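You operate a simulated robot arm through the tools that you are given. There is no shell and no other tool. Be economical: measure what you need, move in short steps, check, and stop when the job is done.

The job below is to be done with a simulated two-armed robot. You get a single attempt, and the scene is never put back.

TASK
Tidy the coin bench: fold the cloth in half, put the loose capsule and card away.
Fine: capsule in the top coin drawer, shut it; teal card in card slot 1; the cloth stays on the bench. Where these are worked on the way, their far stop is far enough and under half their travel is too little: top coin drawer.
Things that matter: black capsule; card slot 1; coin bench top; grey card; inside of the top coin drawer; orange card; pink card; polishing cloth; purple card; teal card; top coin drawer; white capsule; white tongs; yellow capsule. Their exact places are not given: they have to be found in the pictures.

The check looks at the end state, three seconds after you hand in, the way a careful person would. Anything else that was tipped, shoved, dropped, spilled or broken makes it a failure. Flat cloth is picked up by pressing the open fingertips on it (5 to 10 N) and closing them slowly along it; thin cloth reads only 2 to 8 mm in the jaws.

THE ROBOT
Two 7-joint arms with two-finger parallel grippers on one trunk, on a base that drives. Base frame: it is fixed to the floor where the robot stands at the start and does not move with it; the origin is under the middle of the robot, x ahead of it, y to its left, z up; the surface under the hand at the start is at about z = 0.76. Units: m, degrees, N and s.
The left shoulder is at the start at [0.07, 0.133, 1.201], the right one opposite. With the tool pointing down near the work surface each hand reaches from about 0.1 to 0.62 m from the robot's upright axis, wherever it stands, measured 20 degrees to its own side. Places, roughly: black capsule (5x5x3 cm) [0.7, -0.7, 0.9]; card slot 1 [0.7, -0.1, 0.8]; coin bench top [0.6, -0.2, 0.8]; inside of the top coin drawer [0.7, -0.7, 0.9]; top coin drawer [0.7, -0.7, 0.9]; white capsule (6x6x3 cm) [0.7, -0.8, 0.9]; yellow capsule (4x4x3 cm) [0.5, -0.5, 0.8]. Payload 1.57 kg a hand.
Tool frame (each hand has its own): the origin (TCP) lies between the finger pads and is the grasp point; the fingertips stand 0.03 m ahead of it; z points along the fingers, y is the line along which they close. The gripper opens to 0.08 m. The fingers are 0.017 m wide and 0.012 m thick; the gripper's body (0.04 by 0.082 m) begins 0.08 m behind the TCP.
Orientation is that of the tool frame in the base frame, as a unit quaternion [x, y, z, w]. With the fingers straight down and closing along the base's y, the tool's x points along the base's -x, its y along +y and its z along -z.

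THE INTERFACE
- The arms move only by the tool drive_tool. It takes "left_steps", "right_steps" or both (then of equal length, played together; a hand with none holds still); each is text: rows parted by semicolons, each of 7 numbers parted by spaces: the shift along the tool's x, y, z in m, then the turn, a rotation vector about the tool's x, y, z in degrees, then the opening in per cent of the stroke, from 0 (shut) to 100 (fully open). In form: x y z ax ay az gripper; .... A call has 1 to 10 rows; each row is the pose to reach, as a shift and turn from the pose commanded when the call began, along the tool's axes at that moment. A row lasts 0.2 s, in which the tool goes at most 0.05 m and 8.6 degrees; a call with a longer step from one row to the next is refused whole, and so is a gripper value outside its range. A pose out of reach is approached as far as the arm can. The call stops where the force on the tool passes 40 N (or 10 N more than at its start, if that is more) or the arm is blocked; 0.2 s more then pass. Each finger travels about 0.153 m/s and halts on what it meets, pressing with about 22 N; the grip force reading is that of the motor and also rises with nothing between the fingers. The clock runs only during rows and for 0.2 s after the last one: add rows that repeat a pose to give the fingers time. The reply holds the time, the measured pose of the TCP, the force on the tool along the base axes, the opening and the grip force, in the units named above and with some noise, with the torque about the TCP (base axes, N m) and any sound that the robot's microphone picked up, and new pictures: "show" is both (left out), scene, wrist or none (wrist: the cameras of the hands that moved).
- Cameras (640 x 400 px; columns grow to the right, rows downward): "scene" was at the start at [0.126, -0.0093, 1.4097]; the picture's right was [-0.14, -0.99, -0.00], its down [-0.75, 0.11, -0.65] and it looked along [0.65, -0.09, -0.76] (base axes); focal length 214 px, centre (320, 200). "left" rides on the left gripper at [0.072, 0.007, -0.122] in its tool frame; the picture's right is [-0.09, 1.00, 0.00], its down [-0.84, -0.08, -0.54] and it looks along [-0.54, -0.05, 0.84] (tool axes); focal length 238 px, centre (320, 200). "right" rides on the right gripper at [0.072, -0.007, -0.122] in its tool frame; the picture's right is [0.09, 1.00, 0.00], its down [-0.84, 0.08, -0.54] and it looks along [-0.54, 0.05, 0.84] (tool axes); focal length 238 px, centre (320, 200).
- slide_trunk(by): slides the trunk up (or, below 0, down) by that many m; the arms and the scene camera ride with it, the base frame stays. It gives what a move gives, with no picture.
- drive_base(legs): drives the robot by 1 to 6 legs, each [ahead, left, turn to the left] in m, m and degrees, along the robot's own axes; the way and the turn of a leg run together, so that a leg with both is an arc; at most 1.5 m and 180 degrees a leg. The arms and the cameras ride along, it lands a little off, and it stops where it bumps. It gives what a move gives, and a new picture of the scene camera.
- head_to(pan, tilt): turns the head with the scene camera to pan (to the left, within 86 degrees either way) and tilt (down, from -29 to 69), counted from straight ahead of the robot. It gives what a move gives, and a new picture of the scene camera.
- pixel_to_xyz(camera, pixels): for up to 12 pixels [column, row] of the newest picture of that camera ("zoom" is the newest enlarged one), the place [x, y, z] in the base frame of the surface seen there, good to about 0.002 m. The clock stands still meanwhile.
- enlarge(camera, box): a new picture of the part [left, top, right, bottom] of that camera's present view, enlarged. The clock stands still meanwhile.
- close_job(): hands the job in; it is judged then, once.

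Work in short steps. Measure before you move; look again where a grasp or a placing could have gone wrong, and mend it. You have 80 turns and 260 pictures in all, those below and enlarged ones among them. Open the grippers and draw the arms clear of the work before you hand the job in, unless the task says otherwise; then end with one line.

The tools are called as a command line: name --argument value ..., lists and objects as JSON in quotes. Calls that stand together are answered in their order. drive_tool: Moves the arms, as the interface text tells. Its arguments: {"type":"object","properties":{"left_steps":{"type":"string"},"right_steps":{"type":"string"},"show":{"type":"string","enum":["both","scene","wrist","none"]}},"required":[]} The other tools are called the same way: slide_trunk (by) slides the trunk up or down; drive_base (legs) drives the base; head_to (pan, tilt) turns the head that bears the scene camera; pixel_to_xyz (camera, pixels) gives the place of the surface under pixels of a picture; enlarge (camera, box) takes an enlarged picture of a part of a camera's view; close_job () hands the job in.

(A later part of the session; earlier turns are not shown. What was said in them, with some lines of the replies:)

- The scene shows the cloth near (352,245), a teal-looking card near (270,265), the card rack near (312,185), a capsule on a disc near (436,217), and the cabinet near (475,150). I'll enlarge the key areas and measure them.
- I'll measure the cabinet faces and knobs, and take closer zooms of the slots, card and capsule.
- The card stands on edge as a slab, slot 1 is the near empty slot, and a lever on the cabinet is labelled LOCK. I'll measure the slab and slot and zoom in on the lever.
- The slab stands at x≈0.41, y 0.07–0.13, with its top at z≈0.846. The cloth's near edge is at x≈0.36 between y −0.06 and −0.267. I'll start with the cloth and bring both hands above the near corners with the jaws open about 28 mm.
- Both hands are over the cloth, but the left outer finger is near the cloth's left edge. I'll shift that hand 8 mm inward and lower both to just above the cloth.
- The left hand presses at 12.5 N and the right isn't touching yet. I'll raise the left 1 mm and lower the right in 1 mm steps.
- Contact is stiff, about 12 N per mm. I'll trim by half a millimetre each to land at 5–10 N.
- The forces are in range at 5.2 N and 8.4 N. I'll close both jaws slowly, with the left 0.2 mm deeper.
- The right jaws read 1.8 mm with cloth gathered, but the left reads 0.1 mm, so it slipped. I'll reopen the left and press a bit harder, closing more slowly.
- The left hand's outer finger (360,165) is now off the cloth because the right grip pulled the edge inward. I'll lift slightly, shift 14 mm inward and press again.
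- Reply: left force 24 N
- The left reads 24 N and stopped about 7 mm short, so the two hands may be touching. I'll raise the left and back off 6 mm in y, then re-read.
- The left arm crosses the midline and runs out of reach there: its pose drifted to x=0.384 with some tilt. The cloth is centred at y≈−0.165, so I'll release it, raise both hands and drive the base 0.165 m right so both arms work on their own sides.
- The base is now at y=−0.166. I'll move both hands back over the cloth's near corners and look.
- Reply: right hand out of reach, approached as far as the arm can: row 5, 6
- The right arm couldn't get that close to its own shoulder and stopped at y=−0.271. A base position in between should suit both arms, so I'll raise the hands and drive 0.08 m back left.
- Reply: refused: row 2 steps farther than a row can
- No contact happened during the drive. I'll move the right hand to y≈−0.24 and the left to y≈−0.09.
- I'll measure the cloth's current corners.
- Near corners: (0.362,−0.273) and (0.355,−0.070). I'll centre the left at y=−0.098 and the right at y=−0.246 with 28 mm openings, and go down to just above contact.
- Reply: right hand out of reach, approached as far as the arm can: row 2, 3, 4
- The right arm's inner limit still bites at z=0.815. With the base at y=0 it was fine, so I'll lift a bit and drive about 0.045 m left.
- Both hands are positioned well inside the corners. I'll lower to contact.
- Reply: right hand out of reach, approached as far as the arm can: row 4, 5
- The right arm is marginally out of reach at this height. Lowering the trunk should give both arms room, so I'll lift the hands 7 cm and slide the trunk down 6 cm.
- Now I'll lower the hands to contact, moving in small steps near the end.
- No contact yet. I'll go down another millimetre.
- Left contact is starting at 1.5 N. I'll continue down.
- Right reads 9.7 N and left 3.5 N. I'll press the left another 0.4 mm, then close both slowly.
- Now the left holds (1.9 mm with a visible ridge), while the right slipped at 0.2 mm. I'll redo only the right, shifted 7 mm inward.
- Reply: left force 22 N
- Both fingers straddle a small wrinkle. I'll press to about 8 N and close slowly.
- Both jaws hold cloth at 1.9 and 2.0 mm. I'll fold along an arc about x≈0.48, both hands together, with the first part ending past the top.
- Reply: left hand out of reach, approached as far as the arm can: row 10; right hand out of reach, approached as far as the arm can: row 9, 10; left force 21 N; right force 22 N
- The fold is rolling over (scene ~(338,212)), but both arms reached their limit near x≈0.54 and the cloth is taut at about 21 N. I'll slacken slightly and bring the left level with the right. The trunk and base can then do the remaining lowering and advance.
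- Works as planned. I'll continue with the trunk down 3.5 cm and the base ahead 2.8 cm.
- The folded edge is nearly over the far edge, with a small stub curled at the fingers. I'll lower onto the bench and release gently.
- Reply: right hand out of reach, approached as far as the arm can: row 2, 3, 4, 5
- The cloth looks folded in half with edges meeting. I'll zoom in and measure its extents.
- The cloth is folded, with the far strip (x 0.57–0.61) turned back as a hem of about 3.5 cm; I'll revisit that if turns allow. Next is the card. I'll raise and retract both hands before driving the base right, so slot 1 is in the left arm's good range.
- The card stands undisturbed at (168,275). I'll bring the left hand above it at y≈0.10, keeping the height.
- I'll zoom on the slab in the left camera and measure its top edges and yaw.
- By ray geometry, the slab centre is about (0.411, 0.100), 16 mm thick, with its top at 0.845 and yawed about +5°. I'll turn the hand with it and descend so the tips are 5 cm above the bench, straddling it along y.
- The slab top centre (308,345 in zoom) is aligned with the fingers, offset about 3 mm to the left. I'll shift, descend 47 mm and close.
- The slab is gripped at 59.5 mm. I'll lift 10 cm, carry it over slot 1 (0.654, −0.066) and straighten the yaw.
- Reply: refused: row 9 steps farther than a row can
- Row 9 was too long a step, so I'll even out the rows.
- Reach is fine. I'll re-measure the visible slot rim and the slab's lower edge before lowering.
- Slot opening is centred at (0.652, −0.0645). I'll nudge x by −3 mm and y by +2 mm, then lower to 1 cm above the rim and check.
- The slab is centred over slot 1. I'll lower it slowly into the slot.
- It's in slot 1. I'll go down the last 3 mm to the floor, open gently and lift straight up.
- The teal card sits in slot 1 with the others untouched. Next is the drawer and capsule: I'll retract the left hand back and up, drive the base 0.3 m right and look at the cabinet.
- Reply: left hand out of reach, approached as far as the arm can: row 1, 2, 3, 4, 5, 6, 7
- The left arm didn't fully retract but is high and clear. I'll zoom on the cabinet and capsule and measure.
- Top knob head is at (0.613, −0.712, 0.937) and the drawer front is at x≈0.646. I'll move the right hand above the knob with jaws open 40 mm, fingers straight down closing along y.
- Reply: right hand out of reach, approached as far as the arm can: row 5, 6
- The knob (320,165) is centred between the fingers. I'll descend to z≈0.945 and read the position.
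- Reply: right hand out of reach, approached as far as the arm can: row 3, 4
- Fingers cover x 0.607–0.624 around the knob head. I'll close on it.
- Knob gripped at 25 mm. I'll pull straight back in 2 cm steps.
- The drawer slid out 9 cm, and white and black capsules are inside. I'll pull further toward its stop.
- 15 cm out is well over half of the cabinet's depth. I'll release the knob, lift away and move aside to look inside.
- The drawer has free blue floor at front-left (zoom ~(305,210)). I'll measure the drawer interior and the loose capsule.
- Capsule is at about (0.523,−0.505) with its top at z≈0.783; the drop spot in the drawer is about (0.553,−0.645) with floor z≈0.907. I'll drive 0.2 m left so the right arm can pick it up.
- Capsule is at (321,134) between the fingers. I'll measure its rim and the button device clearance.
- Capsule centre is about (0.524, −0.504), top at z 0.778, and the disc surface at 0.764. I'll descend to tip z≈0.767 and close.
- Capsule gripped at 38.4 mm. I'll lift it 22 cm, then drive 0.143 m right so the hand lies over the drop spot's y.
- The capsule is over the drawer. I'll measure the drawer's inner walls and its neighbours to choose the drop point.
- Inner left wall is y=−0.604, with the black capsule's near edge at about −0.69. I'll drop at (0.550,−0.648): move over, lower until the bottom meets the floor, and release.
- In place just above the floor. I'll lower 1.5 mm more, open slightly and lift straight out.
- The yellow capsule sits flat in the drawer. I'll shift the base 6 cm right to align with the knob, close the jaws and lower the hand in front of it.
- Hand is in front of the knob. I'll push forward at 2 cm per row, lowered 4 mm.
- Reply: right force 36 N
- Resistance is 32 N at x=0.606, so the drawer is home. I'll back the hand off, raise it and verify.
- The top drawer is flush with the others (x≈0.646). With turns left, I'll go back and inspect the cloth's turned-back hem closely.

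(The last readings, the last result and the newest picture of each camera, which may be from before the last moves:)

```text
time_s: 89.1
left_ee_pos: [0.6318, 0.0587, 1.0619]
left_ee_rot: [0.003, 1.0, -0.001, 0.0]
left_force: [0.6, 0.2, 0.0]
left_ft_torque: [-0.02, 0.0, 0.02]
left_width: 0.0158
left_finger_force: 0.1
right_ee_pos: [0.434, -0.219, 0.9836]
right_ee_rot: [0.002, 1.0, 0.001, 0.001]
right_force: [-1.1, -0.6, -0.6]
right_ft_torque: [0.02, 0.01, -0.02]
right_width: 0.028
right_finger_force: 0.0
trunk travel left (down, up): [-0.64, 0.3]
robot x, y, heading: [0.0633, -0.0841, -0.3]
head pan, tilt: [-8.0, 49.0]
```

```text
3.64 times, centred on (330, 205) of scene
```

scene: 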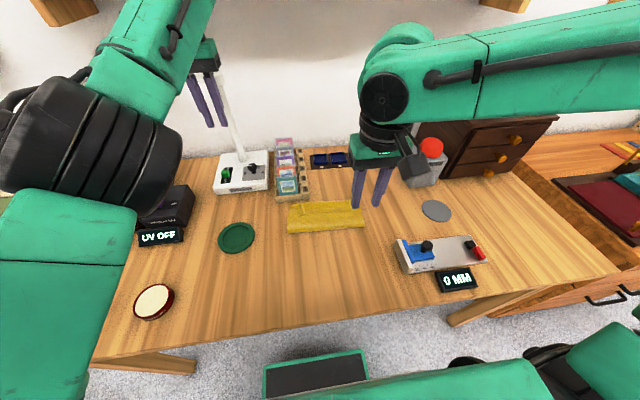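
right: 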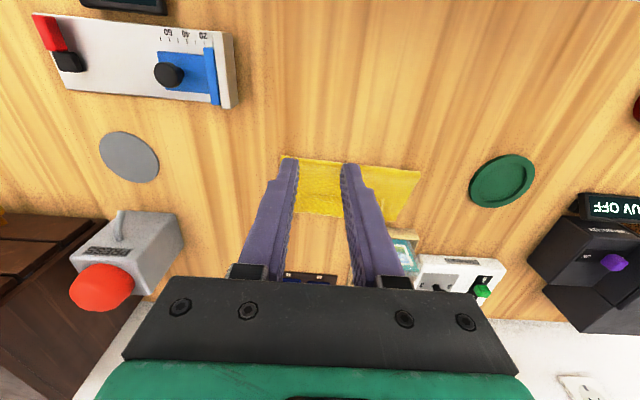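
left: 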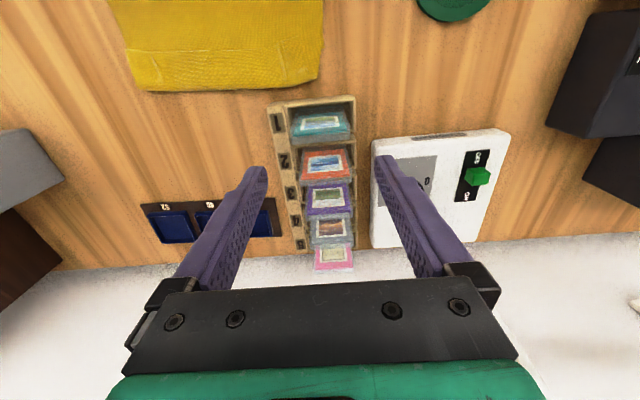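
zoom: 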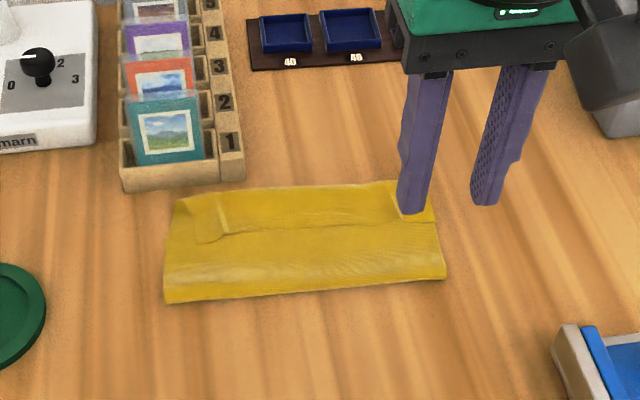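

The hem's near edge lies on top at x≈0.57, with the crease at 0.61. A light press and short forward push on the hem should roll its edge closer to the far edge. I'll place the base so the left arm covers the cloth.

drive_base --legs '[[0, -0.2, 0]]'

drive_tool --left_steps "0.01 0 0.03 0 0 0 20; 0.02 0 0.07 0 0 0 50; 0.03 0 0.11 0 0 0 80; 0.04 0 0.13 0 0 0 100" --show "wrist"

```text
time_s: 90.7
left_ee_pos: [0.6309, -0.1393, 1.0612]
left_ee_rot: [0.004, 1.0, 0.0, 0.0]
left_force: [0.2, 0.9, 0.7]
left_ft_torque: [0.03, 0.03, 0.0]
left_width: 0.016
left_finger_force: 0.1
right_ee_pos: [0.4328, -0.4178, 0.9832]
right_ee_rot: [0.003, 1.0, 0.001, 0.001]
right_force: [-0.1, -1.3, -0.9]
right_ft_torque: [0.01, 0.04, -0.02]
right_width: 0.028
right_finger_force: 0.0
trunk travel left (down, up): [-0.64, 0.3]
robot x, y, heading: [0.0557, -0.2827, -0.3]
head pan, tilt: [-8.0, 49.0]
```

scene: 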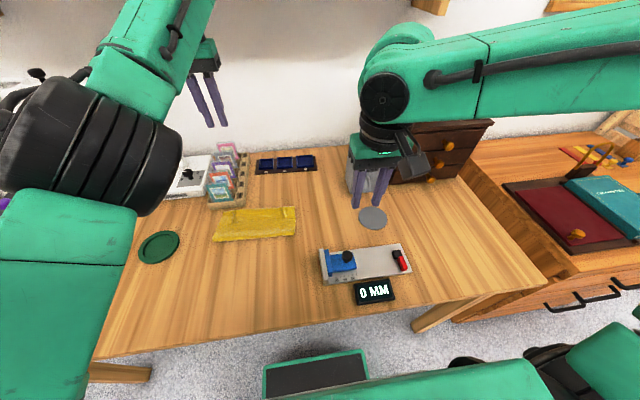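

```text
time_s: 91.7
left_ee_pos: [0.63, -0.1403, 1.0606]
left_ee_rot: [0.003, 1.0, -0.001, 0.0]
left_force: [0.5, 0.0, 0.5]
left_ft_torque: [0.02, -0.03, -0.01]
left_width: 0.0799
left_finger_force: 0.1
left hand out of reach, approached as far as the arm can: row 1, 2, 3, 4
right_ee_pos: [0.4341, -0.4181, 0.9852]
right_ee_rot: [0.003, 1.0, 0.002, 0.001]
right_force: [-0.2, -0.9, -0.2]
right_ft_torque: [-0.03, 0.0, -0.01]
right_width: 0.0277
right_finger_force: 0.0
trunk travel left (down, up): [-0.64, 0.3]
robot x, y, heading: [0.0586, -0.2823, -0.6]
head pan, tilt: [-8.0, 49.0]
```

left: 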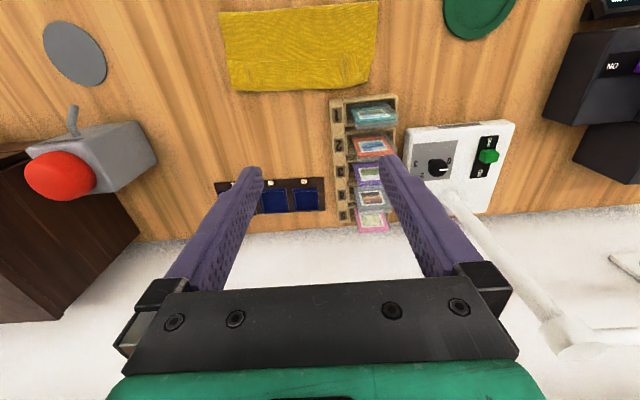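

The left arm won't move from this pose, but it hangs clear. The cloth is fully visible in its camera, so I'll zoom in.

enlarge --camera "left" --box '[205, 0, 395, 120]'

pixel_to_xyz --camera "left" --pixels '[[222, 15], [376, 5], [370, 82], [232, 88], [300, 10], [300, 90], [300, 50], [300, 75]]'

```text
3.33 times, centred on (300, 60) of left
```

zoom: 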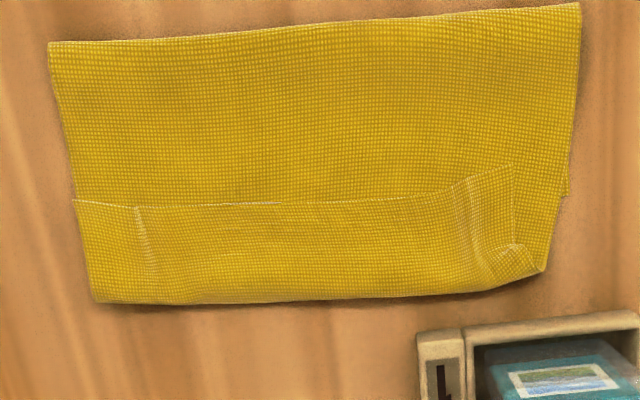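

```text
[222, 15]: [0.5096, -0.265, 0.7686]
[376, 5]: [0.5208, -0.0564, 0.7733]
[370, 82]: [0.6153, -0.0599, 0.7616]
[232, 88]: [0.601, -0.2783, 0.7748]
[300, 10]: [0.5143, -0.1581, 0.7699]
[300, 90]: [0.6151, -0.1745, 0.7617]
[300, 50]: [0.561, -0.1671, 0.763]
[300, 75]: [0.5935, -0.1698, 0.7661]
```

The hem is lying flat on top. I'll make one trial to free the left arm: a small outward, upward move.

drive_tool --left_steps "0 0.02 0 0 0 0 100; 0 0.04 0 0 0 0 100; 0.01 0.06 0 0 0 0 100; 0.03 0.08 0 0 0 0 100; 0.05 0.1 0 0 0 0 100; 0.07 0.1 0.01 0 0 0 100; 0.09 0.1 0.03 0 0 0 100; 0.1 0.1 0.05 0 0 0 100" --show "none"

```text
time_s: 93.5
left_ee_pos: [0.6318, -0.1013, 1.0611]
left_ee_rot: [0.003, 1.0, -0.001, 0.0]
left_force: [-0.2, -0.1, -0.3]
left_ft_torque: [-0.02, 0.01, -0.01]
left_width: 0.0804
left_finger_force: 0.1
left hand out of reach, approached as far as the arm can: row 3, 4, 5, 6, 7, 8
right_ee_pos: [0.4326, -0.4189, 0.9842]
right_ee_rot: [0.003, 1.0, 0.001, 0.001]
right_force: [0.3, 0.8, 0.7]
right_ft_torque: [-0.01, -0.01, 0.0]
right_width: 0.0279
right_finger_force: 0.0
trunk travel left (down, up): [-0.64, 0.3]
robot x, y, heading: [0.0557, -0.2822, -0.4]
head pan, tilt: [-8.0, 49.0]
```

Sideways works but backing off doesn't. I'll try pure descent, which widens the arm's room.

drive_tool --left_steps "0 0 0.02 0 0 0 100; -0.005 0 0.05 0 0 0 100; -0.005 0 0.08 0 0 0 100; 0 0 0.1 0 0 0 100" --show "none"

```text
time_s: 94.5
left_ee_pos: [0.6342, -0.1085, 1.0421]
left_ee_rot: [0.004, 1.0, -0.001, -0.001]
left_force: [0.1, 0.8, 0.6]
left_ft_torque: [0.0, -0.02, 0.03]
left_width: 0.0803
left_finger_force: 0.0
left hand out of reach, approached as far as the arm can: row 1, 2, 3, 4
right_ee_pos: [0.4319, -0.4183, 0.9847]
right_ee_rot: [0.003, 1.0, 0.001, 0.001]
right_force: [0.1, 0.7, -0.2]
right_ft_torque: [-0.03, 0.0, 0.0]
right_width: 0.0282
right_finger_force: 0.1
trunk travel left (down, up): [-0.64, 0.3]
robot x, y, heading: [0.057, -0.2821, -0.5]
head pan, tilt: [-8.0, 49.0]
```

The left arm stays in a branch it can't back out of, but it is 25 cm above the bench, open and empty. Card, capsule and drawer are done and the cloth is folded on the bench. I'll open the right hand, raise it slightly and take a last look.

drive_tool --right_steps "0 -0.01 -0.02 0 0 0 60; 0 -0.02 -0.04 0 0 0 100" --show "scene"

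```text
time_s: 95.1
left_ee_pos: [0.6336, -0.1103, 1.0422]
left_ee_rot: [0.003, 1.0, -0.001, 0.0]
left_force: [-0.6, -0.3, 0.7]
left_ft_torque: [0.01, 0.01, 0.0]
left_width: 0.0801
left_finger_force: 0.0
right_ee_pos: [0.4317, -0.4397, 1.0237]
right_ee_rot: [0.002, 1.0, 0.002, 0.001]
right_force: [-0.7, 0.7, -0.3]
right_ft_torque: [-0.02, 0.01, -0.01]
right_width: 0.08
right_finger_force: 0.1
trunk travel left (down, up): [-0.64, 0.3]
robot x, y, heading: [0.0543, -0.2863, -0.3]
head pan, tilt: [-8.0, 49.0]
```

scene: 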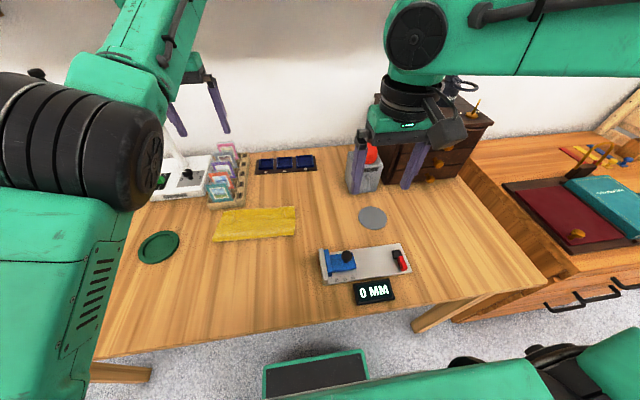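

The final view shows everything in place, with both hands open and clear of the work, so I'm handing in.

close_job

```text
The job is handed in.
```

I handed the job in with one flaw: the cloth is folded in half on the bench, but its top edge is turned back about 3.5 cm, so the edges don't quite meet; the yellow capsule is in the shut top drawer and the teal card is in slot 1.
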